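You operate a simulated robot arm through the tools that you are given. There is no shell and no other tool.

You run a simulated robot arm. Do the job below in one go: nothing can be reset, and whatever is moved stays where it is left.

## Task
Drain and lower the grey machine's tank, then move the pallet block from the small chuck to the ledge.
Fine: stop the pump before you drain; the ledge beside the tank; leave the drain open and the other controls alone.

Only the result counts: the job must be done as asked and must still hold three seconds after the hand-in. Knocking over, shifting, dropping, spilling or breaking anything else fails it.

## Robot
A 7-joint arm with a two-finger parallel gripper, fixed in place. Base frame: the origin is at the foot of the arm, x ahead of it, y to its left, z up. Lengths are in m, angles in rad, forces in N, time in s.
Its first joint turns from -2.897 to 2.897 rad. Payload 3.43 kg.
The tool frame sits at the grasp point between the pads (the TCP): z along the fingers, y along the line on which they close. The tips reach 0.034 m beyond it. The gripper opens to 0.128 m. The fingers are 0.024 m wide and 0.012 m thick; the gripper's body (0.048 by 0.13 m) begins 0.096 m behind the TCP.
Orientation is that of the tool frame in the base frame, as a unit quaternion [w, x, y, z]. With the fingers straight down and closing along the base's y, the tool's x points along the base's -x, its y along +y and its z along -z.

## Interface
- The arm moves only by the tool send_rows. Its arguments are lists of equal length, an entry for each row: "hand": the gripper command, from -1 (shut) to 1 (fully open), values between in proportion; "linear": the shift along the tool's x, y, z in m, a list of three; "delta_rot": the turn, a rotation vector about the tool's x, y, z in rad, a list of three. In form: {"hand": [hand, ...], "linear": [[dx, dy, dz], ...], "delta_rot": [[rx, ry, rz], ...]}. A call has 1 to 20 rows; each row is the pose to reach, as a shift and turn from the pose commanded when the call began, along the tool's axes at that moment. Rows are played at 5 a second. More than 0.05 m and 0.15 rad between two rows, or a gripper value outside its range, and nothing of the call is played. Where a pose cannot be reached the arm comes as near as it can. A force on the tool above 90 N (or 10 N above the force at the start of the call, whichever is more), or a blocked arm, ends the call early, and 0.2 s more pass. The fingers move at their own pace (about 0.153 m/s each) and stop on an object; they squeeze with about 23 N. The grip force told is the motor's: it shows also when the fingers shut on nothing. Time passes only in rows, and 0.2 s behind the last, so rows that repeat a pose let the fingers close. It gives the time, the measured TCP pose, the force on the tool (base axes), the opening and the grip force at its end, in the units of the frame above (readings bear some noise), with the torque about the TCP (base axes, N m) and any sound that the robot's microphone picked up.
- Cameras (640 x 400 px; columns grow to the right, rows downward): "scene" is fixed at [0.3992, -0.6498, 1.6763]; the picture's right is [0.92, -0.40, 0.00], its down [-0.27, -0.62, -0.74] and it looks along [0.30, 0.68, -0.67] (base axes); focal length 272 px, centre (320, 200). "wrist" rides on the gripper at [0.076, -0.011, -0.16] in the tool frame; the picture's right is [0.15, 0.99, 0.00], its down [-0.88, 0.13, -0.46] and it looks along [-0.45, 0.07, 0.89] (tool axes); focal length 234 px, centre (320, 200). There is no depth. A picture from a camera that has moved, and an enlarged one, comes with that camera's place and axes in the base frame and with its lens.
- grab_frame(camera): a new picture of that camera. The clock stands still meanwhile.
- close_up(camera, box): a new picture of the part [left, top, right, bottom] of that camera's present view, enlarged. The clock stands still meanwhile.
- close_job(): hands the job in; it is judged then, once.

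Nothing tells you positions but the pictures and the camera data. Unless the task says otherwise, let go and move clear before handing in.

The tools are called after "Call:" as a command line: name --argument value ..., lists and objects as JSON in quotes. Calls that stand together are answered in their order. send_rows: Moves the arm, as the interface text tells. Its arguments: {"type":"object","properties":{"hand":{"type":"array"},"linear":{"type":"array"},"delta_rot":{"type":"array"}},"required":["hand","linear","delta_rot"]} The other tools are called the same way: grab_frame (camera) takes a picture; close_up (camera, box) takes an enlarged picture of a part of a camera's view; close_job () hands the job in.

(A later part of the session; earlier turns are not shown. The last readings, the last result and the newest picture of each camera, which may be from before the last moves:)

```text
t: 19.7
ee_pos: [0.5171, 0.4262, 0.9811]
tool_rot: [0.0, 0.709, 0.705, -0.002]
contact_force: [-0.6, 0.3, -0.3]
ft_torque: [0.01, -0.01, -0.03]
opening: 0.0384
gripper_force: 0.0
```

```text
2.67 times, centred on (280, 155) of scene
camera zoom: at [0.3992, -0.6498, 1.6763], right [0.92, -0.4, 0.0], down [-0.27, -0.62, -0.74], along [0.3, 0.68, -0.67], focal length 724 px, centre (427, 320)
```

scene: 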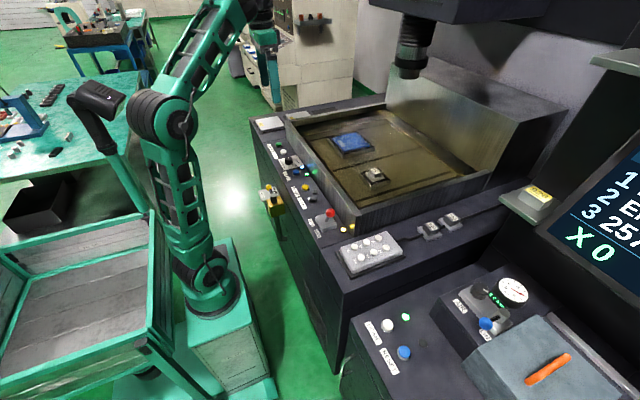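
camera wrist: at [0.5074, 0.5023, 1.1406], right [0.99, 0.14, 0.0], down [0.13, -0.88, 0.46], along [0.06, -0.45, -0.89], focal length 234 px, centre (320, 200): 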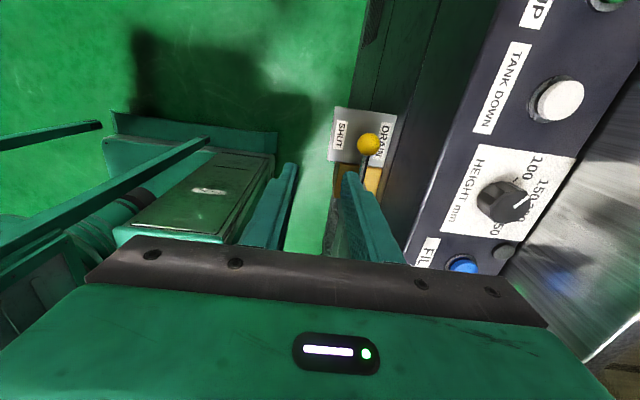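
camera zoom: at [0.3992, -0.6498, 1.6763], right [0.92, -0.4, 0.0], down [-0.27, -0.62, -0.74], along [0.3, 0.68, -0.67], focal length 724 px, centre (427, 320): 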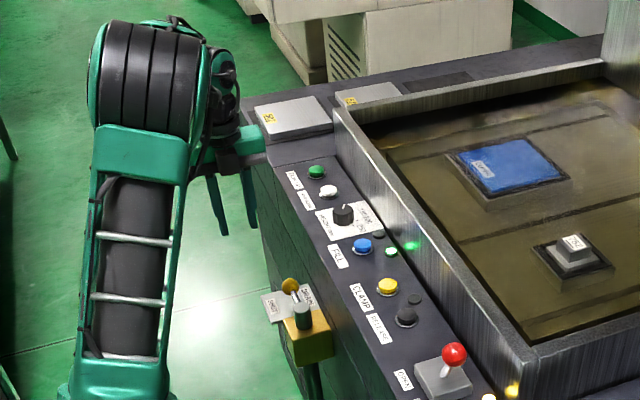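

The gripper has turned. I'll take a close-up of the valve from this side.

Call:
close_up --camera "wrist" --box '[290, 90, 450, 210]'

```text
3.33 times, centred on (370, 150) of wrist
camera zoom: at [0.5074, 0.5023, 1.1406], right [0.99, 0.14, 0.0], down [0.13, -0.88, 0.46], along [0.06, -0.45, -0.89], focal length 781 px, centre (153, 367)
```

zoom: 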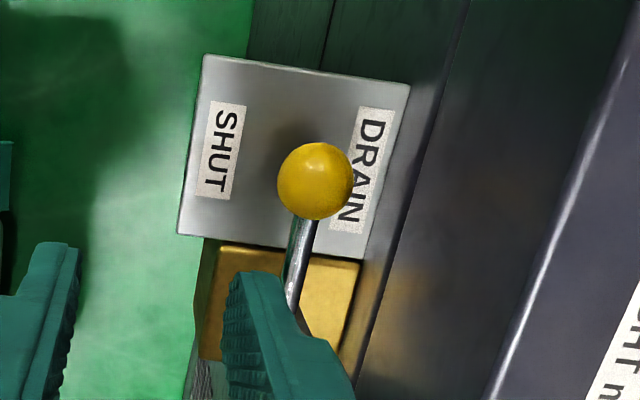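

The knob checks out at (0.587, 0.431, 0.803) from this view too. I'll tilt the gripper about 30° so its body stays clear of the panel edge and line up along the tool axis.

Call:
send_rows --hand '[-0.4, -0.4, -0.4, -0.4, -0.4, -0.4]' --linear '[[0.001, 0.002, 0.016], [0.001, 0.005, 0.032], [0.002, 0.007, 0.048], [0.003, 0.01, 0.064], [0.003, 0.012, 0.079], [0.003, 0.012, 0.079]]' --delta_rot '[[-0.104, 0, 0], [-0.208, 0, 0], [-0.312, 0, 0], [-0.416, 0, 0], [-0.52, 0, 0], [-0.52, 0, 0]]'

Call:
grab_frame --camera "wrist"

Call:
close_up --camera "scene" --box '[220, 130, 320, 230]'

```text
t: 21.1
ee_pos: [0.5297, 0.4288, 0.9031]
tool_rot: [0.183, 0.684, 0.682, 0.18]
contact_force: [-0.1, -0.4, 0.7]
ft_torque: [-0.02, -0.03, 0.03]
opening: 0.0385
gripper_force: 0.1
```

```text
taken
camera wrist: at [0.4417, 0.505, 1.0353], right [0.86, 0.14, 0.49], down [-0.12, -0.88, 0.46], along [0.5, -0.46, -0.74], focal length 234 px, centre (320, 200)
```

wrist: 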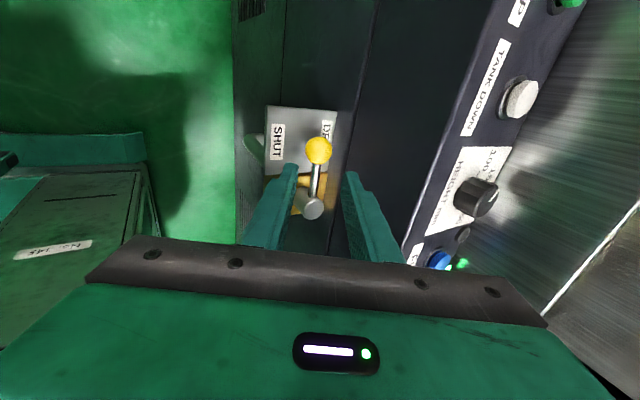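

```text
4.00 times, centred on (270, 180) of scene
camera zoom: at [0.3992, -0.6498, 1.6763], right [0.92, -0.4, 0.0], down [-0.27, -0.62, -0.74], along [0.3, 0.68, -0.67], focal length 1086 px, centre (520, 280)
```

zoom: 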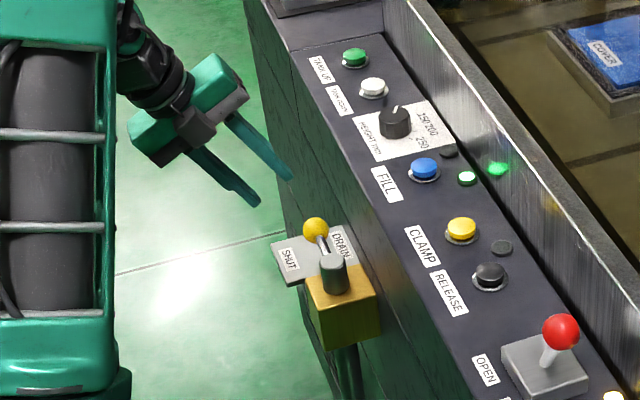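

The knob is well centred between the fingers. I'll advance along the tool axis to straddle it.

Call:
send_rows --hand '[-0.4, -0.4, -0.4, -0.4]' --linear '[[0, 0, 0.03], [0, 0, 0.06], [0, 0, 0.085], [0, 0, 0.1]]' --delta_rot '[[0, 0, 0], [0, 0, 0], [0, 0, 0], [0, 0, 0]]'

Call:
close_up --camera "wrist" --box '[220, 80, 420, 250]'

Call:
close_up --camera "scene" --box '[240, 150, 320, 230]'

```text
t: 22.1
ee_pos: [0.5783, 0.4272, 0.8149]
tool_rot: [0.182, 0.684, 0.683, 0.179]
contact_force: [0.3, -0.1, 0.1]
ft_torque: [0.0, -0.02, 0.01]
opening: 0.0381
gripper_force: 0.1
```

```text
2.35 times, centred on (320, 165) of wrist
camera zoom: at [0.4904, 0.5039, 0.9474], right [0.86, 0.14, 0.49], down [-0.12, -0.88, 0.46], along [0.5, -0.45, -0.74], focal length 551 px, centre (320, 282)
```

zoom: 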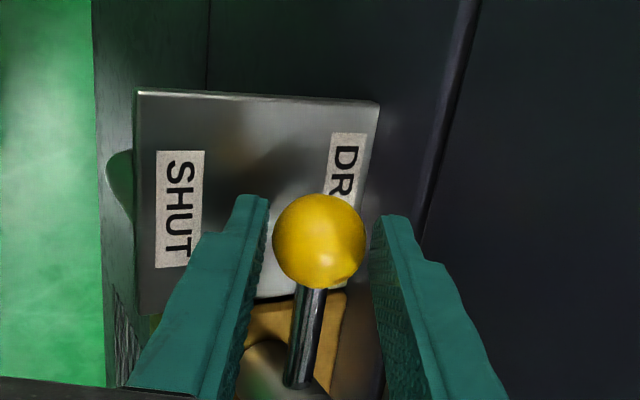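

```text
5.00 times, centred on (280, 190) of scene
camera zoom: at [0.3992, -0.6498, 1.6763], right [0.92, -0.4, 0.0], down [-0.27, -0.62, -0.74], along [0.3, 0.68, -0.67], focal length 1358 px, centre (520, 250)
```

zoom: 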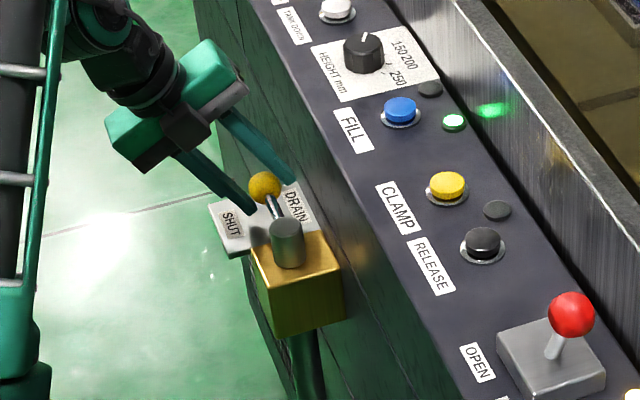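

The fingers straddle the knob. I'll try a gentle move in -x to see whether the handle yields.

Call:
send_rows --hand '[-0.4, -0.4, -0.4]' --linear '[[0, -0.0043, -0.0025], [0, -0.0078, -0.0045], [0, -0.0095, -0.0055]]' --delta_rot '[[0, 0, 0], [0, 0, 0], [0, 0, 0]]'

Call:
close_up --camera "wrist" --box '[220, 80, 420, 250]'

```text
t: 22.9
ee_pos: [0.5681, 0.4262, 0.816]
tool_rot: [0.182, 0.685, 0.682, 0.179]
contact_force: [0.8, -0.6, 0.9]
ft_torque: [0.04, 0.15, 0.0]
opening: 0.0398
gripper_force: 1.0
```

```text
2.35 times, centred on (320, 165) of wrist
camera zoom: at [0.4803, 0.5034, 0.9485], right [0.86, 0.14, 0.49], down [-0.12, -0.88, 0.46], along [0.5, -0.46, -0.74], focal length 551 px, centre (320, 282)
```

zoom: 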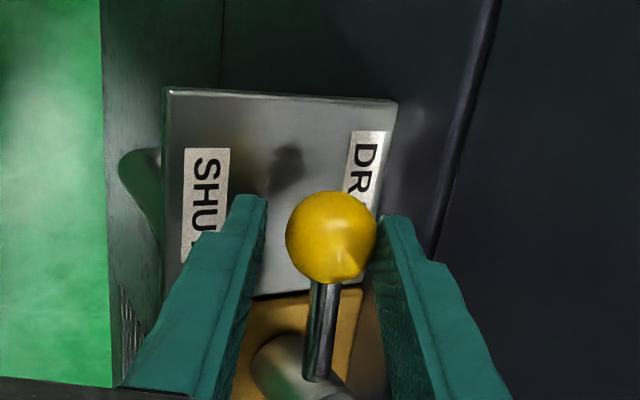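

The fingers have just made contact. I'll move another centimetre in -x.

Call:
send_rows --hand '[-0.4, -0.4, -0.4]' --linear '[[0, -0.0043, -0.0025], [0, -0.0078, -0.0045], [0, -0.0087, -0.005]]' --delta_rot '[[0, 0, 0], [0, 0, 0], [0, 0, 0]]'

Call:
close_up --camera "wrist" --box '[220, 80, 420, 250]'

Call:
close_up --camera "scene" --box '[240, 150, 320, 230]'

```text
t: 23.7
ee_pos: [0.5561, 0.4277, 0.815]
tool_rot: [0.182, 0.684, 0.683, 0.179]
contact_force: [1.5, 0.0, 1.4]
ft_torque: [-0.03, -0.07, 0.03]
opening: 0.0396
gripper_force: 1.4
```

```text
2.35 times, centred on (320, 165) of wrist
camera zoom: at [0.4694, 0.5038, 0.9477], right [0.86, 0.15, 0.49], down [-0.11, -0.88, 0.46], along [0.5, -0.45, -0.74], focal length 551 px, centre (320, 282)
```

zoom: 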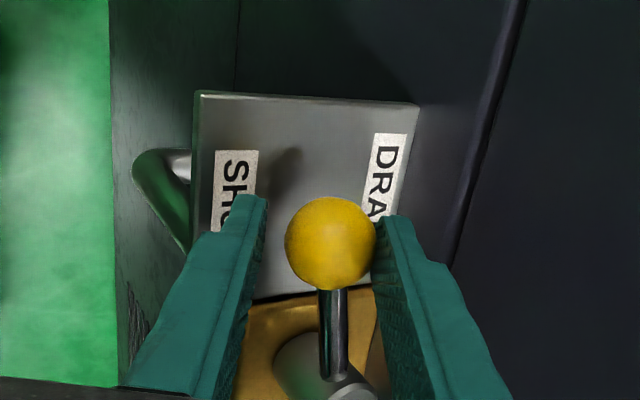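

```text
5.00 times, centred on (280, 190) of scene
camera zoom: at [0.3992, -0.6498, 1.6763], right [0.92, -0.4, 0.0], down [-0.27, -0.62, -0.74], along [0.3, 0.68, -0.67], focal length 1358 px, centre (520, 250)
```

zoom: 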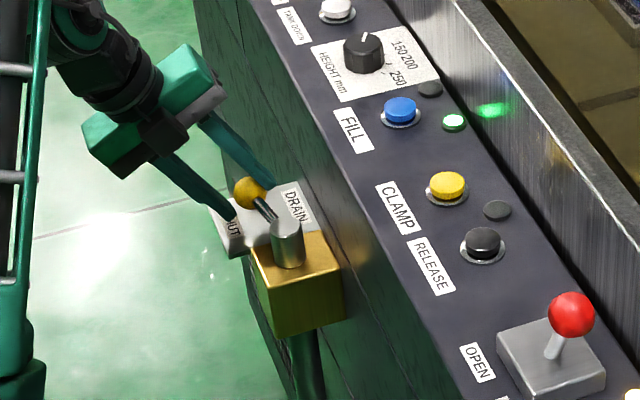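

The handle moves easily towards -x at only about 2 N, so its other position lies that way. I'll follow its arc slowly, watching for sounds and for the far stop.

Call:
send_rows --hand '[-0.4, -0.4, -0.4, -0.4]' --linear '[[-0.002, -0.0052, -0.003], [-0.005, -0.0104, -0.006], [-0.008, -0.0156, -0.009], [-0.011, -0.02, -0.0115]]' --delta_rot '[[0, 0, 0], [0, 0, 0], [0, 0, 0], [0, 0, 0]]'

Call:
close_up --camera "wrist" --box '[220, 80, 420, 250]'

Call:
close_up --camera "scene" --box '[240, 90, 500, 260]'

```text
t: 24.7
ee_pos: [0.5335, 0.4158, 0.8161]
tool_rot: [0.182, 0.684, 0.683, 0.18]
contact_force: [1.7, 0.3, 2.7]
ft_torque: [0.01, -0.04, 0.02]
opening: 0.04
gripper_force: 1.4
```

```text
2.35 times, centred on (320, 165) of wrist
camera zoom: at [0.4462, 0.493, 0.9489], right [0.86, 0.15, 0.49], down [-0.12, -0.88, 0.46], along [0.5, -0.46, -0.74], focal length 551 px, centre (320, 282)
```

zoom: 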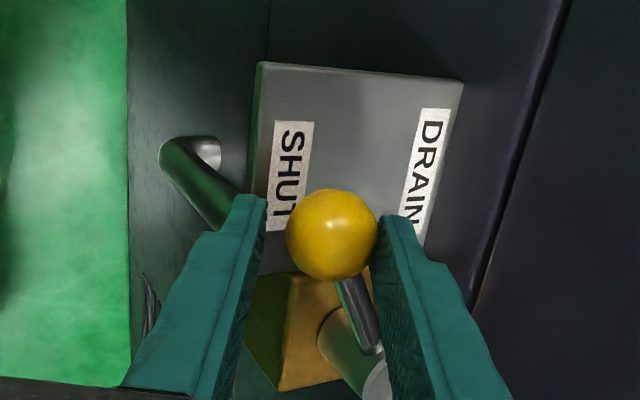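

```text
2.35 times, centred on (370, 175) of scene
camera zoom: at [0.3992, -0.6498, 1.6763], right [0.92, -0.4, 0.0], down [-0.27, -0.62, -0.74], along [0.3, 0.68, -0.67], focal length 639 px, centre (202, 259)
```

zoom: 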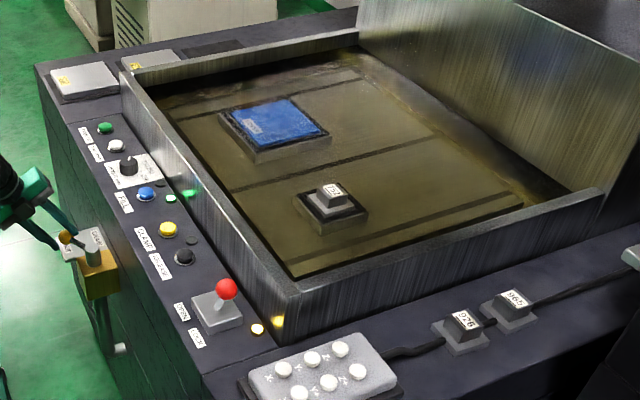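

The handle is about 35° round and still free. I'll continue along the arc.

Call:
send_rows --hand '[-0.4, -0.4, -0.4, -0.4]' --linear '[[-0.006, -0.0055, -0.0032], [-0.012, -0.0108, -0.0062], [-0.018, -0.0155, -0.009], [-0.0255, -0.02, -0.0115]]' --delta_rot '[[0, 0, 0], [0, 0, 0], [0, 0, 0], [0, 0, 0]]'

Call:
close_up --camera "wrist" --box '[220, 80, 420, 250]'

Call:
close_up --camera "scene" --box '[240, 90, 500, 260]'

```text
t: 25.7
ee_pos: [0.5101, 0.3899, 0.8158]
tool_rot: [0.181, 0.685, 0.683, 0.18]
contact_force: [0.6, 2.7, 1.1]
ft_torque: [0.04, -0.03, 0.1]
opening: 0.0395
gripper_force: 0.7
```

```text
2.35 times, centred on (320, 165) of wrist
camera zoom: at [0.4228, 0.4671, 0.9481], right [0.86, 0.14, 0.49], down [-0.12, -0.88, 0.46], along [0.5, -0.46, -0.74], focal length 551 px, centre (320, 282)
```

zoom: 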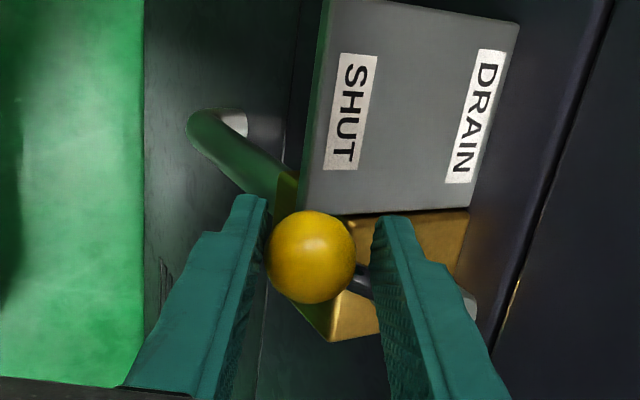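

```text
2.35 times, centred on (370, 175) of scene
camera zoom: at [0.3992, -0.6498, 1.6763], right [0.92, -0.4, 0.0], down [-0.27, -0.62, -0.74], along [0.3, 0.68, -0.67], focal length 639 px, centre (202, 259)
```

zoom: 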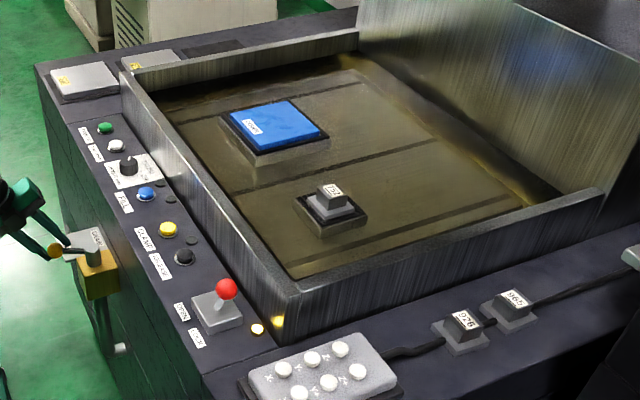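

The green level lamp went out and the liquid is dropping, so this direction opens the drain. I'll push the handle on to its full-open stop.

Call:
send_rows --hand '[-0.4, -0.4, -0.4, -0.4]' --linear '[[-0.008, -0.003, -0.002], [-0.015, -0.006, -0.0035], [-0.021, -0.007, -0.004], [-0.026, -0.007, -0.004]]' --delta_rot '[[0, 0, 0], [0, 0, 0], [0, 0, 0], [0, 0, 0]]'

Call:
close_up --camera "wrist" --box '[220, 80, 420, 250]'

Call:
close_up --camera "scene" --box '[230, 160, 310, 230]'

```text
t: 26.7
ee_pos: [0.5009, 0.3676, 0.8174]
tool_rot: [0.18, 0.685, 0.683, 0.18]
contact_force: [0.4, 15.9, 1.1]
ft_torque: [0.32, 0.14, 0.56]
opening: 0.0387
gripper_force: 0.6
```

```text
2.35 times, centred on (320, 165) of wrist
camera zoom: at [0.4134, 0.4428, 0.9502], right [0.86, 0.15, 0.49], down [-0.11, -0.88, 0.46], along [0.5, -0.45, -0.74], focal length 551 px, centre (320, 282)
```

zoom: 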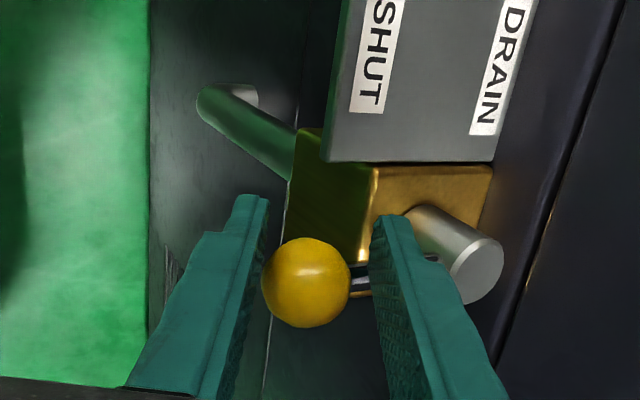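

```text
5.71 times, centred on (270, 195) of scene
camera zoom: at [0.3992, -0.6498, 1.6763], right [0.92, -0.4, 0.0], down [-0.27, -0.62, -0.74], along [0.3, 0.68, -0.67], focal length 1552 px, centre (606, 229)
```

zoom: 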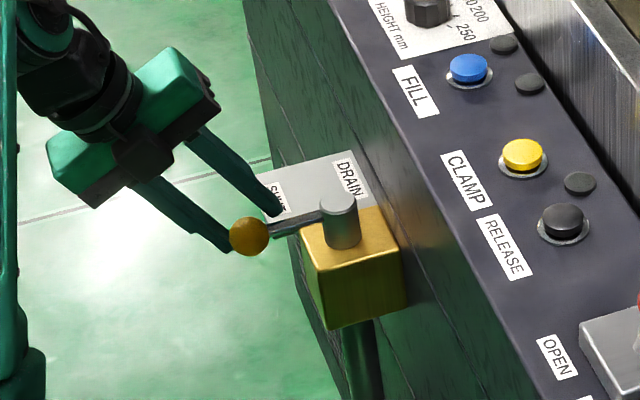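

The handle is at its full-open stop. I'll relieve the pressure and retreat along the tool axis while the tank drains.

Call:
send_rows --hand '[-0.4, -0.4, -0.4, -0.4, -0.4, -0.4, -0.4]' --linear '[[0.004, 0.002, 0], [0.005, 0.002, -0.03], [0.005, 0.002, -0.07], [0.005, 0.002, -0.11], [0.005, 0.002, -0.15], [0.005, 0.002, -0.18], [0.005, 0.002, -0.18]]' --delta_rot '[[0, 0, 0], [0, 0, 0], [0, 0, 0], [0, 0, 0], [0, 0, 0], [0, 0, 0], [0, 0, 0]]'

Call:
close_up --camera "scene" --box '[230, 160, 310, 230]'

Call:
close_up --camera "scene" --box '[240, 90, 500, 260]'

```text
t: 28.3
ee_pos: [0.4141, 0.3728, 0.9756]
tool_rot: [0.183, 0.684, 0.683, 0.179]
contact_force: [0.3, 0.1, 0.0]
ft_torque: [0.02, 0.01, -0.01]
opening: 0.0383
gripper_force: 0.1
```

```text
5.71 times, centred on (270, 195) of scene
camera zoom: at [0.3992, -0.6498, 1.6763], right [0.92, -0.4, 0.0], down [-0.27, -0.62, -0.74], along [0.3, 0.68, -0.67], focal length 1552 px, centre (606, 229)
```

zoom: 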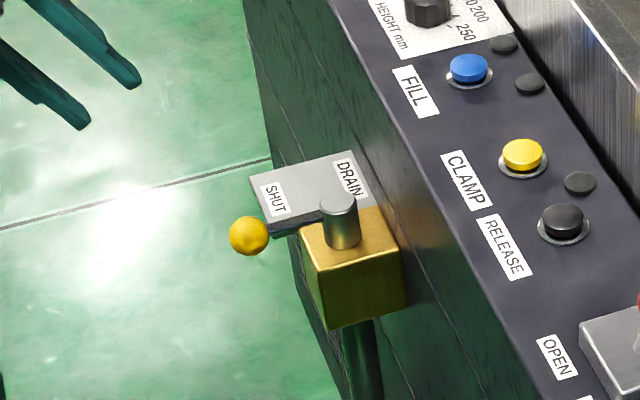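

```text
2.35 times, centred on (370, 175) of scene
camera zoom: at [0.3992, -0.6498, 1.6763], right [0.92, -0.4, 0.0], down [-0.27, -0.62, -0.74], along [0.3, 0.68, -0.67], focal length 639 px, centre (202, 259)
```

zoom: 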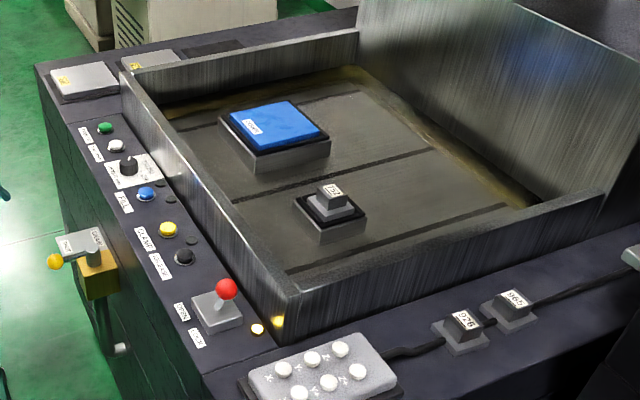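

The tank is draining quickly. I'll straighten the tool while it empties, first the tilt and then the yaw.

Call:
send_rows --hand '[-1, -1, -1, -1, -1]' --linear '[[0, 0, 0], [0, 0, 0], [0, 0, 0], [0, 0, 0], [0, 0, 0]]' --delta_rot '[[0.13, 0, 0], [0.26, 0, 0], [0.39, 0, 0], [0.522, 0, 0], [0.522, 0, 0]]'

Call:
send_rows --hand '[-1, -1, -1, -1, -1, -1, -1, -1, -1, -1, -1, -1]' --linear '[[0.01, 0.02, -0.01], [0.02, 0.04, -0.02], [0.03, 0.06, -0.03], [0.04, 0.08, -0.04], [0.05, 0.1, -0.05], [0.06, 0.12, -0.06], [0.07, 0.14, -0.07], [0.08, 0.16, -0.08], [0.09, 0.18, -0.09], [0.1, 0.2, -0.1], [0.11, 0.21, -0.1], [0.11, 0.21, -0.1]]' --delta_rot '[[0, 0, -0.142], [0, 0, -0.285], [0, 0, -0.428], [0, 0, -0.571], [0, 0, -0.714], [0, 0, -0.857], [0, 0, -1.0], [0, 0, -1.143], [0, 0, -1.286], [0, 0, -1.429], [0, 0, -1.571], [0, 0, -1.571]]'

Call:
close_up --camera "scene" --box '[240, 90, 500, 260]'

Call:
grab_frame --camera "wrist"

```text
t: 29.5
ee_pos: [0.4149, 0.3717, 0.974]
tool_rot: [0.0, 0.708, 0.706, -0.004]
contact_force: [-0.9, -0.5, 0.2]
ft_torque: [0.01, 0.0, 0.02]
opening: 0.0
gripper_force: 22.4
```

```text
t: 32.1
ee_pos: [0.6266, 0.4799, 1.0727]
tool_rot: [-0.003, 0.001, 1.0, -0.001]
contact_force: [0.2, -0.2, 0.2]
ft_torque: [-0.01, 0.0, 0.01]
opening: 0.0
gripper_force: 23.3
```

```text
2.35 times, centred on (370, 175) of scene
camera zoom: at [0.3992, -0.6498, 1.6763], right [0.92, -0.4, 0.0], down [-0.27, -0.62, -0.74], along [0.3, 0.68, -0.67], focal length 639 px, centre (202, 259)
```

zoom: 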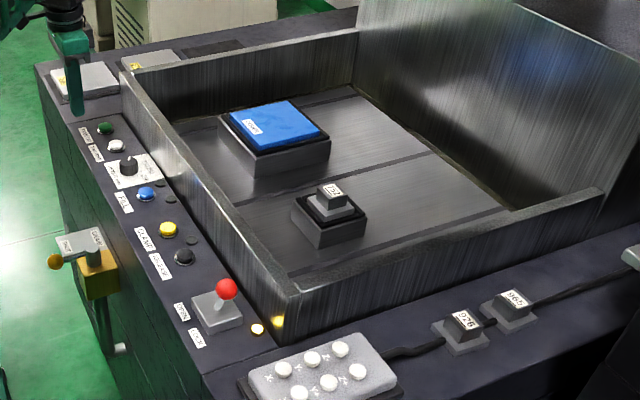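

```text
taken
camera wrist: at [0.5528, 0.4702, 1.2325], right [-0.14, 0.99, 0.0], down [0.88, 0.13, 0.45], along [0.45, 0.06, -0.89], focal length 234 px, centre (320, 200)
```

wrist: 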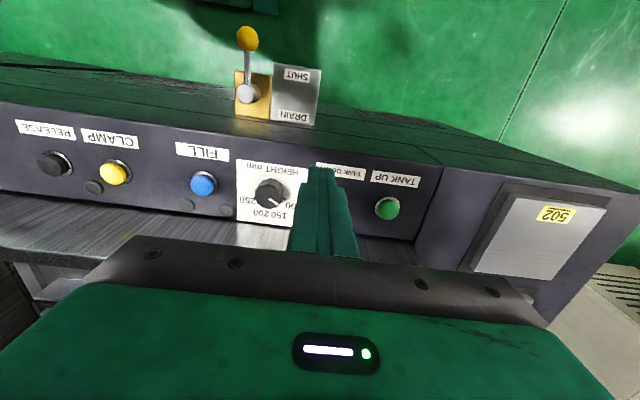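

The tank looks nearly empty. I'll move above TANK DOWN at (0.703, 0.514) and wait a few more seconds for it to drain fully.

Call:
send_rows --hand '[-1, -1, -1, -1, -1, -1, -1, -1, -1, -1, -1, -1]' --linear '[[-0.035, 0.017, 0.02], [-0.07, 0.03, 0.035], [-0.0764, 0.034, 0.045], [-0.0764, 0.034, 0.045], [-0.0764, 0.034, 0.045], [-0.0764, 0.034, 0.045], [-0.0764, 0.034, 0.045], [-0.0764, 0.034, 0.045], [-0.0764, 0.034, 0.045], [-0.0764, 0.034, 0.045], [-0.0764, 0.034, 0.045], [-0.0764, 0.034, 0.045]]' --delta_rot '[[0, 0, 0], [0, 0, 0], [0, 0, 0], [0, 0, 0], [0, 0, 0], [0, 0, 0], [0, 0, 0], [0, 0, 0], [0, 0, 0], [0, 0, 0], [0, 0, 0], [0, 0, 0]]'

Call:
close_up --camera "wrist" --box '[270, 100, 390, 220]'

Call:
close_up --camera "scene" --box '[240, 90, 500, 260]'

```text
t: 34.7
ee_pos: [0.7022, 0.5158, 1.0266]
tool_rot: [-0.003, 0.002, 1.0, -0.002]
contact_force: [0.7, 1.2, 0.6]
ft_torque: [0.02, -0.03, -0.02]
opening: 0.0
gripper_force: 23.0
```

```text
3.33 times, centred on (330, 160) of wrist
camera zoom: at [0.629, 0.5053, 1.1858], right [-0.14, 0.99, 0.0], down [0.88, 0.13, 0.45], along [0.45, 0.06, -0.89], focal length 781 px, centre (287, 333)
```

zoom: 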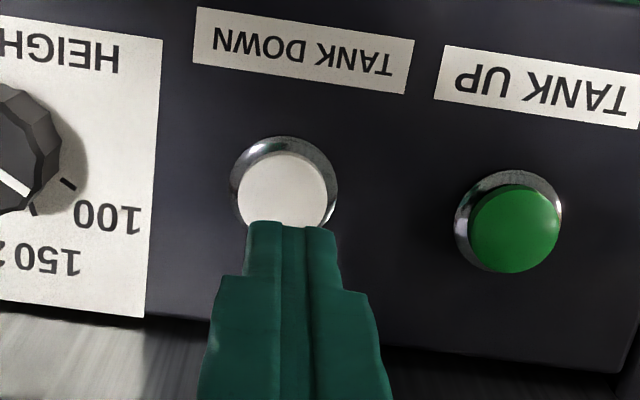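

```text
2.35 times, centred on (370, 175) of scene
camera zoom: at [0.3992, -0.6498, 1.6763], right [0.92, -0.4, 0.0], down [-0.27, -0.62, -0.74], along [0.3, 0.68, -0.67], focal length 639 px, centre (202, 259)
```

zoom: 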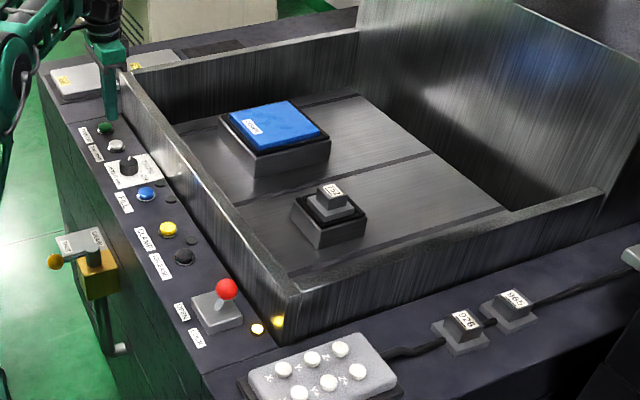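

The tank is empty and the fingers are lined up over TANK DOWN. Now I'll press it as far as FILL needed.

Call:
send_rows --hand '[-1, -1, -1, -1, -1]' --linear '[[-0.001, -0.001, 0.03], [-0.001, -0.001, 0.053], [-0.001, -0.001, 0.059], [-0.001, -0.001, 0.063], [-0.001, -0.001, 0.065]]' --delta_rot '[[0, 0, 0], [0, 0, 0], [0, 0, 0], [0, 0, 0], [0, 0, 0]]'

Call:
close_up --camera "scene" --box '[240, 90, 500, 260]'

```text
t: 35.9
ee_pos: [0.7029, 0.514, 0.9627]
tool_rot: [-0.001, 0.001, 1.0, -0.001]
contact_force: [-2.6, 1.7, 8.6]
ft_torque: [0.08, 0.02, 0.03]
opening: 0.0
gripper_force: 23.0
heard: click
```

```text
2.35 times, centred on (370, 175) of scene
camera zoom: at [0.3992, -0.6498, 1.6763], right [0.92, -0.4, 0.0], down [-0.27, -0.62, -0.74], along [0.3, 0.68, -0.67], focal length 639 px, centre (202, 259)
```

zoom: 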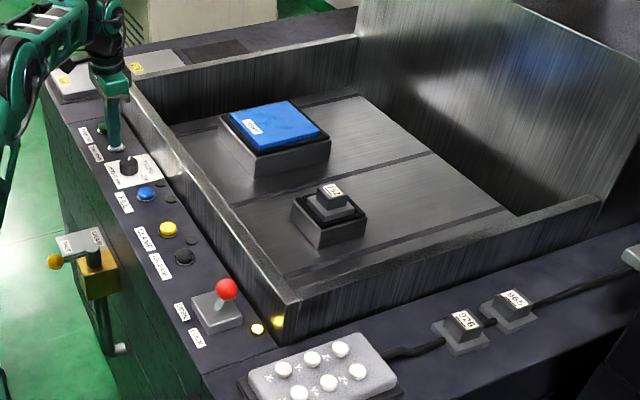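

There was a click and the rim has begun to lower. I'll release the button and see whether it keeps going.

Call:
send_rows --hand '[-1, -1, -1, -1, -1, -1, -1, -1]' --linear '[[0, 0, -0.03], [0, 0, -0.07], [0, 0, -0.1], [0, 0, -0.12], [0, 0, -0.12], [0, 0, -0.12], [0, 0, -0.12], [0, 0, -0.12]]' --delta_rot '[[0, 0, 0], [0, 0, 0], [0, 0, 0], [0, 0, 0], [0, 0, 0], [0, 0, 0], [0, 0, 0], [0, 0, 0]]'

Call:
close_up --camera "scene" --box '[240, 90, 500, 260]'

```text
t: 37.7
ee_pos: [0.7051, 0.5151, 1.0827]
tool_rot: [-0.002, 0.002, 1.0, -0.002]
contact_force: [0.2, 0.2, -0.1]
ft_torque: [-0.01, -0.01, 0.03]
opening: 0.0
gripper_force: 22.6
```

```text
2.35 times, centred on (370, 175) of scene
camera zoom: at [0.3992, -0.6498, 1.6763], right [0.92, -0.4, 0.0], down [-0.27, -0.62, -0.74], along [0.3, 0.68, -0.67], focal length 639 px, centre (202, 259)
```

zoom: 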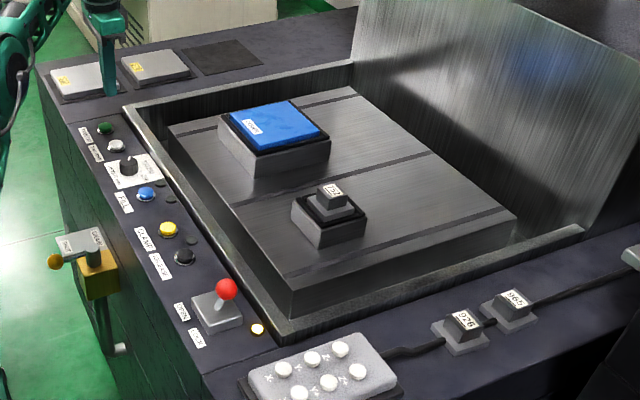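

The tank is lowering and its rim is nearly flush with the deck. I'll move towards the small chuck at safe height to view block 752 and the machine head above it.

Call:
send_rows --hand '[1, 1, 1, 1, 1, 1, 1, 1, 1, 1]' --linear '[[0, -0.03, -0.03], [0, -0.07, -0.05], [0, -0.115, -0.07], [0, -0.16, -0.08], [0, -0.205, -0.08], [0, -0.25, -0.08], [0, -0.295, -0.08], [0, -0.34, -0.08], [0, -0.375, -0.08], [0, -0.375, -0.08]]' --delta_rot '[[0, 0, 0], [0, 0, 0], [0, 0, 0], [0, 0, 0], [0, 0, 0], [0, 0, 0], [0, 0, 0], [0, 0, 0], [0, 0, 0], [0, 0, 0]]'

Call:
grab_frame --camera "wrist"

Call:
grab_frame --camera "scene"

```text
t: 39.9
ee_pos: [0.7001, 0.1354, 1.1613]
tool_rot: [-0.002, 0.002, 1.0, -0.002]
contact_force: [-0.7, -0.3, -0.2]
ft_torque: [0.02, -0.02, 0.0]
opening: 0.1281
gripper_force: 0.1
```

```text
taken
camera wrist: at [0.6273, 0.1248, 1.3201], right [-0.14, 0.99, 0.0], down [0.88, 0.13, 0.45], along [0.45, 0.06, -0.89], focal length 234 px, centre (320, 200)
```

wrist: 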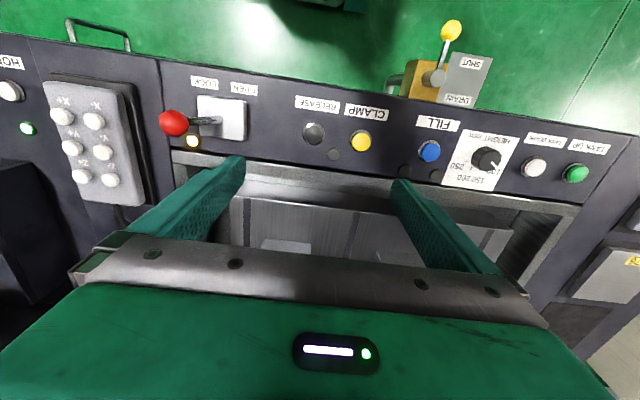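

```text
taken
```

scene: 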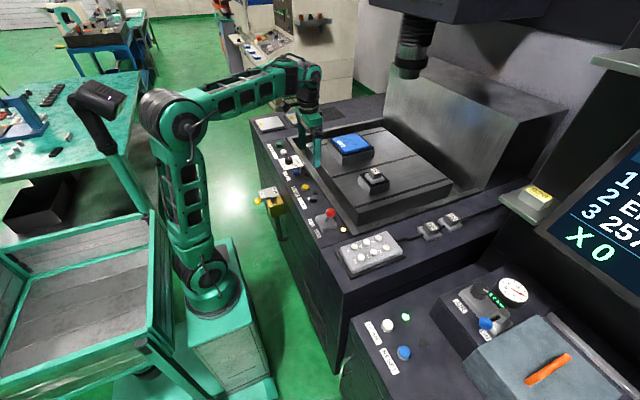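

The near edge of the chuck is at about (0.92, 0.10). I'll move forward so the block shows between the fingers.

Call:
send_rows --hand '[1, 1, 1, 1]' --linear '[[-0.04, -0.01, 0], [-0.08, -0.02, 0], [-0.12, -0.03, 0], [-0.12, -0.03, 0]]' --delta_rot '[[0, 0, 0], [0, 0, 0], [0, 0, 0], [0, 0, 0]]'

Call:
grab_frame --camera "wrist"

Call:
grab_frame --camera "scene"

Call:
close_up --camera "wrist" --box '[220, 150, 420, 260]'

Call:
close_up --camera "scene" --box '[330, 150, 430, 220]'

```text
t: 40.9
ee_pos: [0.8216, 0.1052, 1.1621]
tool_rot: [-0.002, 0.002, 1.0, -0.001]
contact_force: [0.4, -0.5, -0.4]
ft_torque: [-0.02, 0.01, 0.01]
opening: 0.1281
gripper_force: 0.0
```

```text
taken
camera wrist: at [0.7485, 0.095, 1.3215], right [-0.14, 0.99, 0.0], down [0.88, 0.13, 0.45], along [0.45, 0.06, -0.89], focal length 234 px, centre (320, 200)
```

wrist: 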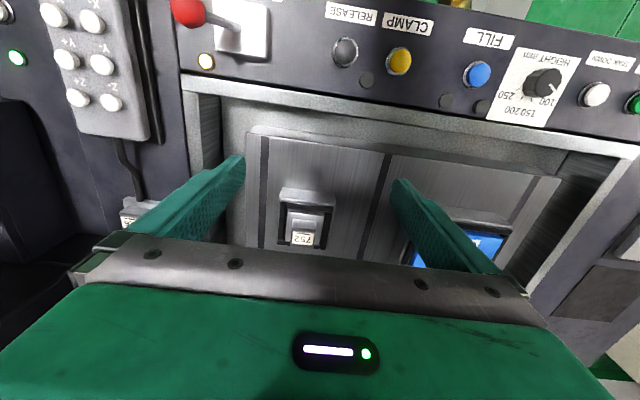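

```text
taken
```

scene: 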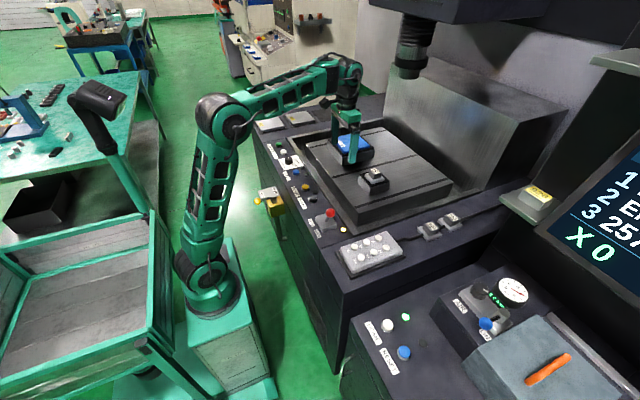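

```text
3.20 times, centred on (320, 205) of wrist
camera zoom: at [0.7485, 0.095, 1.3215], right [-0.14, 0.99, 0.0], down [0.88, 0.13, 0.45], along [0.45, 0.06, -0.89], focal length 749 px, centre (320, 184)
```

zoom: 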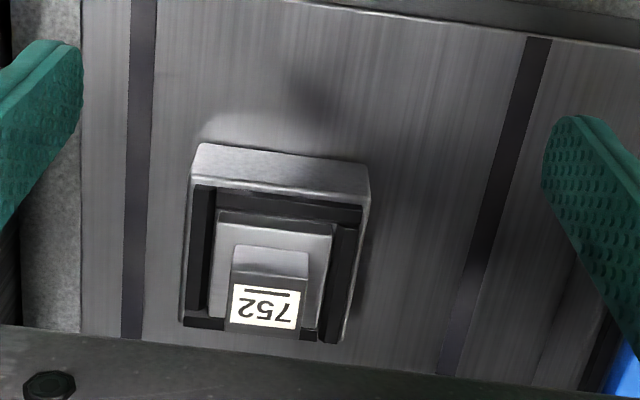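

```text
5.71 times, centred on (380, 185) of scene
camera zoom: at [0.3992, -0.6498, 1.6763], right [0.92, -0.4, 0.0], down [-0.27, -0.62, -0.74], along [0.3, 0.68, -0.67], focal length 1552 px, centre (-23, 286)
```

zoom: 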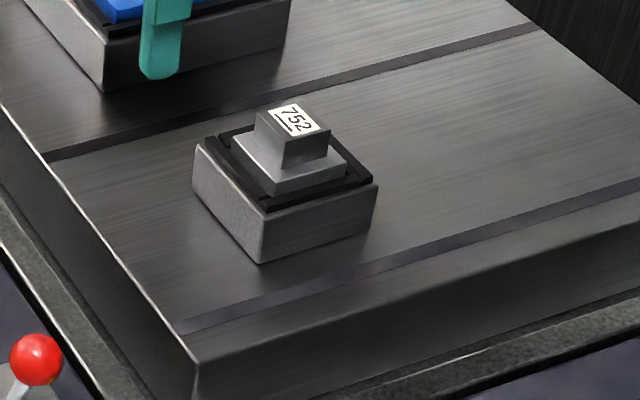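

Block 752's top is at (0.977, 0.100, 1.011). It has a square neck about 34 mm wide with its base plate top at z≈0.986, and it lies square to the base axes. I'll move above it in steps, watching the head.

Call:
send_rows --hand '[0.1, 0.1, 0.1, 0.1, 0.1]' --linear '[[-0.04, -0.002, 0.01], [-0.08, -0.004, 0.025], [-0.12, -0.005, 0.04], [-0.15, -0.005, 0.055], [-0.15, -0.005, 0.055]]' --delta_rot '[[0, 0, 0], [0, 0, 0], [0, 0, 0], [0, 0, 0], [0, 0, 0]]'

Call:
grab_frame --camera "scene"

Call:
close_up --camera "wrist" --box '[220, 120, 420, 250]'

Call:
close_up --camera "scene" --box '[330, 120, 430, 220]'

```text
t: 42.1
ee_pos: [0.974, 0.1029, 1.1074]
tool_rot: [-0.003, 0.002, 1.0, -0.002]
contact_force: [0.6, -0.1, 0.3]
ft_torque: [0.01, 0.01, -0.01]
opening: 0.0704
gripper_force: 0.1
```

```text
taken
```

scene: 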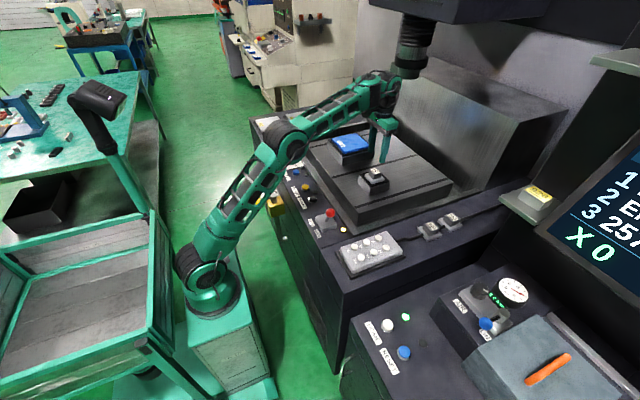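

```text
3.08 times, centred on (320, 185) of wrist
camera zoom: at [0.8994, 0.0914, 1.2668], right [-0.14, 0.99, 0.0], down [0.88, 0.13, 0.45], along [0.45, 0.06, -0.89], focal length 720 px, centre (320, 246)
```

zoom: 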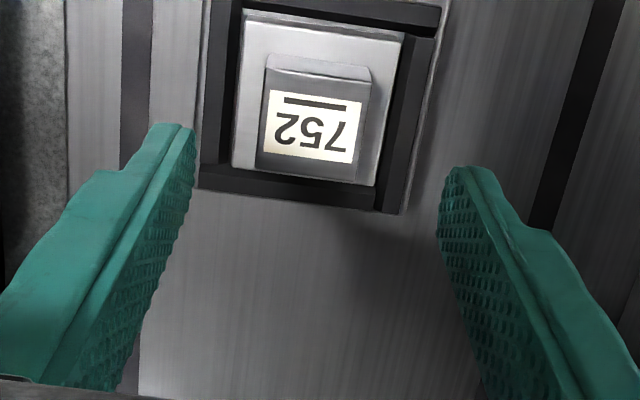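

```text
4.00 times, centred on (380, 170) of scene
camera zoom: at [0.3992, -0.6498, 1.6763], right [0.92, -0.4, 0.0], down [-0.27, -0.62, -0.74], along [0.3, 0.68, -0.67], focal length 1086 px, centre (80, 320)
```

zoom: 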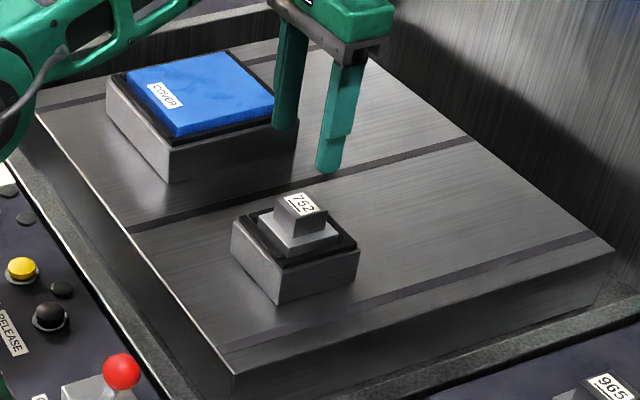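

The block is centred at (0.981, 0.101), right below the gripper. I'll descend so the tips end just above the base plate.

Call:
send_rows --hand '[0.1, 0.1, 0.1, 0.1]' --linear '[[-0.003, -0.002, 0.03], [-0.004, -0.002, 0.055], [-0.004, -0.002, 0.072], [-0.004, -0.002, 0.078]]' --delta_rot '[[0, 0, 0], [0, 0, 0], [0, 0, 0], [0, 0, 0]]'

Call:
close_up --camera "wrist" --box '[220, 120, 420, 250]'

Call:
close_up --camera "scene" --box '[330, 120, 430, 220]'

```text
t: 43.1
ee_pos: [0.9767, 0.1003, 1.0294]
tool_rot: [-0.002, 0.002, 1.0, -0.002]
contact_force: [-1.1, -0.4, 0.3]
ft_torque: [-0.02, 0.0, -0.02]
opening: 0.0702
gripper_force: 0.0
```

```text
3.08 times, centred on (320, 185) of wrist
camera zoom: at [0.9031, 0.0897, 1.1888], right [-0.14, 0.99, 0.0], down [0.88, 0.13, 0.45], along [0.45, 0.06, -0.89], focal length 720 px, centre (320, 246)
```

zoom: 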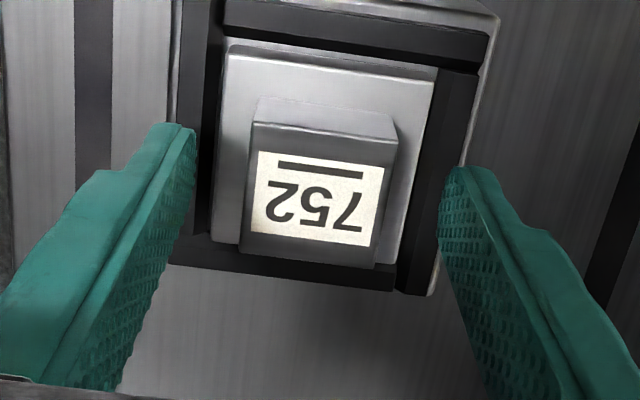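

```text
4.00 times, centred on (380, 170) of scene
camera zoom: at [0.3992, -0.6498, 1.6763], right [0.92, -0.4, 0.0], down [-0.27, -0.62, -0.74], along [0.3, 0.68, -0.67], focal length 1086 px, centre (80, 320)
```

zoom: 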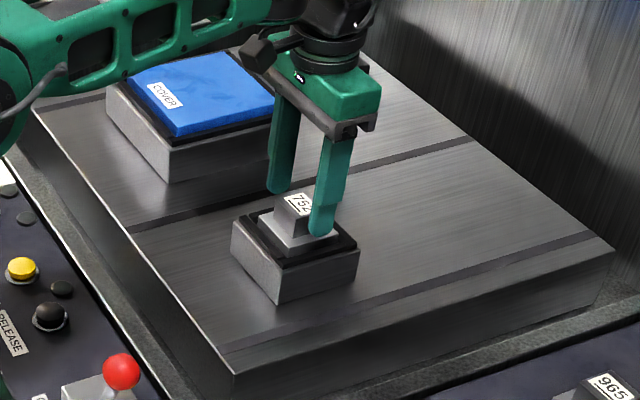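

The tips are around z=0.995, straddling the neck. I'll close on it and try a very light lift to learn whether the chuck holds it.

Call:
send_rows --hand '[-1, -1, -1, -1]' --linear '[[0, 0, 0], [0, 0, 0], [0, 0, 0], [0, 0, 0]]' --delta_rot '[[0, 0, 0], [0, 0, 0], [0, 0, 0], [0, 0, 0]]'

Call:
send_rows --hand '[-1, -1]' --linear '[[0, 0, -0.001], [0, 0, -0.002]]' --delta_rot '[[0, 0, 0], [0, 0, 0]]'

```text
t: 44.1
ee_pos: [0.9758, 0.1011, 1.029]
tool_rot: [-0.002, 0.002, 1.0, -0.002]
contact_force: [-0.4, -3.5, -0.6]
ft_torque: [-0.12, -0.07, -0.04]
opening: 0.0396
gripper_force: 23.2
```

```text
t: 44.7
ee_pos: [0.9763, 0.1008, 1.0298]
tool_rot: [-0.004, 0.002, 1.0, -0.002]
contact_force: [2.1, -1.7, -7.2]
ft_torque: [-0.17, -0.13, 0.0]
opening: 0.0398
gripper_force: 23.0
```

The force is about 7 N, which could be weight or the lock. One more millimetre or two will show which.

Call:
send_rows --hand '[-1, -1]' --linear '[[0, 0, -0.001], [0, 0, -0.0015]]' --delta_rot '[[0, 0, 0], [0, 0, 0]]'

Call:
close_up --camera "wrist" --box '[220, 120, 420, 250]'

```text
t: 45.3
ee_pos: [0.9749, 0.101, 1.0317]
tool_rot: [-0.004, 0.002, 1.0, -0.001]
contact_force: [0.1, -0.1, -13.9]
ft_torque: [-0.02, 0.04, 0.01]
opening: 0.04
gripper_force: 22.8
```

```text
3.08 times, centred on (320, 185) of wrist
camera zoom: at [0.9027, 0.0905, 1.1916], right [-0.14, 0.99, 0.0], down [0.88, 0.13, 0.45], along [0.44, 0.06, -0.89], focal length 720 px, centre (320, 246)
```

zoom: 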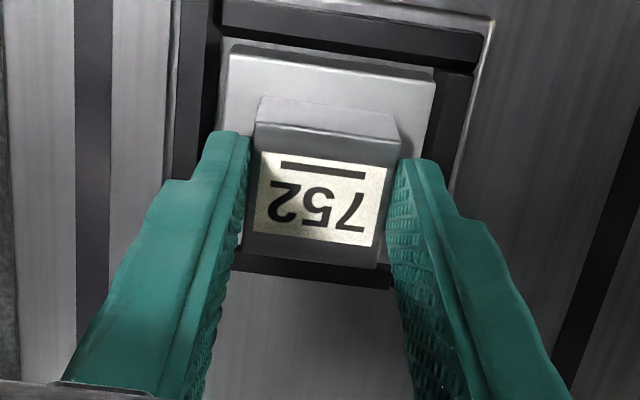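

The force rose to 14 N, which suggests a lock. One last small step will confirm it.

Call:
send_rows --hand '[-1, -1]' --linear '[[0, 0, -0.001], [0, 0, -0.001]]' --delta_rot '[[0, 0, 0], [0, 0, 0]]'

```text
t: 45.9
ee_pos: [0.9764, 0.101, 1.0343]
tool_rot: [-0.003, 0.001, 1.0, -0.002]
contact_force: [-2.0, -0.9, -10.1]
ft_torque: [-0.02, 0.18, -0.02]
opening: 0.0395
gripper_force: 23.4
```

The TCP did rise about 5 mm with roughly 10 N on it, so either the block came up or the grip slipped. I'll look closely.

Call:
close_up --camera "wrist" --box '[220, 120, 420, 250]'

Call:
close_up --camera "scene" --box '[350, 150, 410, 210]'

```text
3.08 times, centred on (320, 185) of wrist
camera zoom: at [0.9027, 0.0906, 1.1932], right [-0.14, 0.99, 0.0], down [0.88, 0.13, 0.45], along [0.45, 0.06, -0.89], focal length 720 px, centre (320, 246)
```

zoom: 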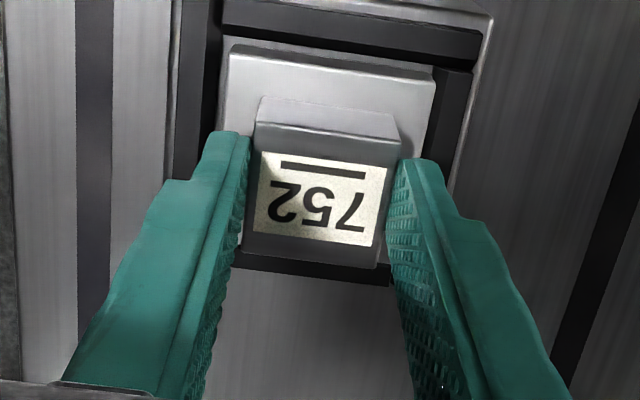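

```text
6.67 times, centred on (380, 180) of scene
camera zoom: at [0.3992, -0.6498, 1.6763], right [0.92, -0.4, 0.0], down [-0.27, -0.62, -0.74], along [0.3, 0.68, -0.67], focal length 1810 px, centre (-80, 333)
```

zoom: 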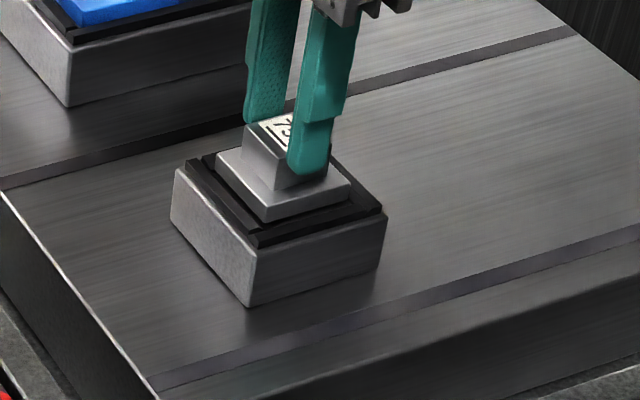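

I'll take the same crop as before the grasp so I can compare directly.

Call:
close_up --camera "scene" --box '[330, 150, 430, 220]'

```text
5.71 times, centred on (380, 185) of scene
camera zoom: at [0.3992, -0.6498, 1.6763], right [0.92, -0.4, 0.0], down [-0.27, -0.62, -0.74], along [0.3, 0.68, -0.67], focal length 1552 px, centre (-23, 286)
```

zoom: 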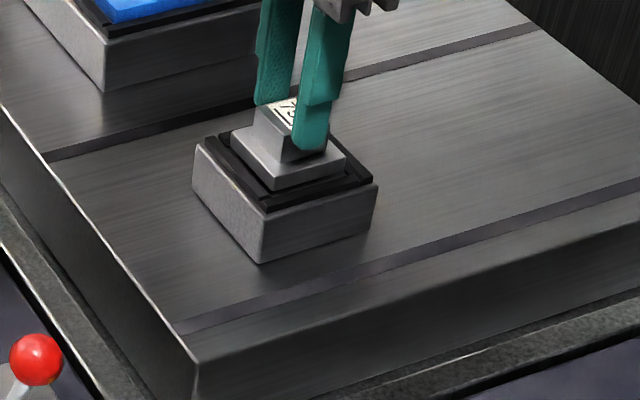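

The block rose about 5 mm with the gripper and the load is about 10 N, consistent with a free block of roughly 1 kg. I'll lift a few more millimetres slowly to be sure nothing is holding it.

Call:
send_rows --hand '[-1, -1, -1]' --linear '[[0, 0, -0.001], [0, 0, -0.002], [0, 0, -0.003]]' --delta_rot '[[0, 0, 0], [0, 0, 0], [0, 0, 0]]'

Call:
close_up --camera "scene" --box '[330, 150, 430, 220]'

Call:
close_up --camera "scene" --box '[240, 120, 360, 250]'

```text
t: 46.7
ee_pos: [0.9759, 0.1011, 1.035]
tool_rot: [-0.004, 0.002, 1.0, -0.002]
contact_force: [2.0, 0.3, -13.8]
ft_torque: [0.03, -0.07, 0.0]
opening: 0.0398
gripper_force: 22.7
```

```text
5.71 times, centred on (380, 185) of scene
camera zoom: at [0.3992, -0.6498, 1.6763], right [0.92, -0.4, 0.0], down [-0.27, -0.62, -0.74], along [0.3, 0.68, -0.67], focal length 1552 px, centre (-23, 286)
```

zoom: 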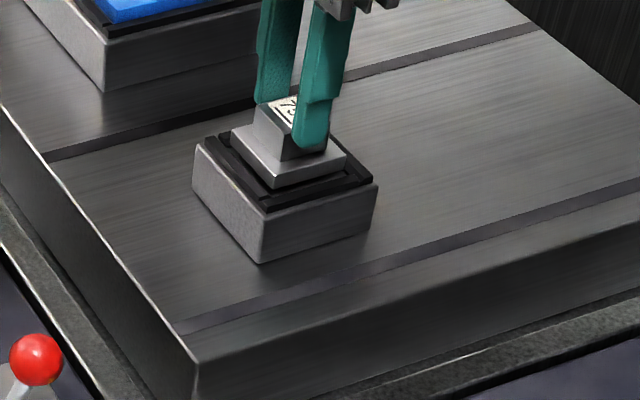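

```text
3.08 times, centred on (300, 185) of scene
camera zoom: at [0.3992, -0.6498, 1.6763], right [0.92, -0.4, 0.0], down [-0.27, -0.62, -0.74], along [0.3, 0.68, -0.67], focal length 836 px, centre (382, 246)
```

zoom: 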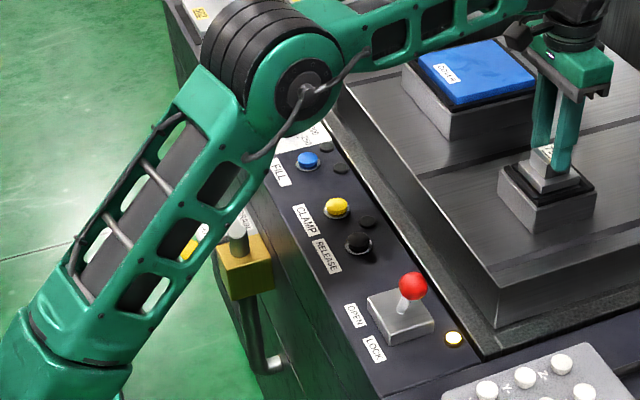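

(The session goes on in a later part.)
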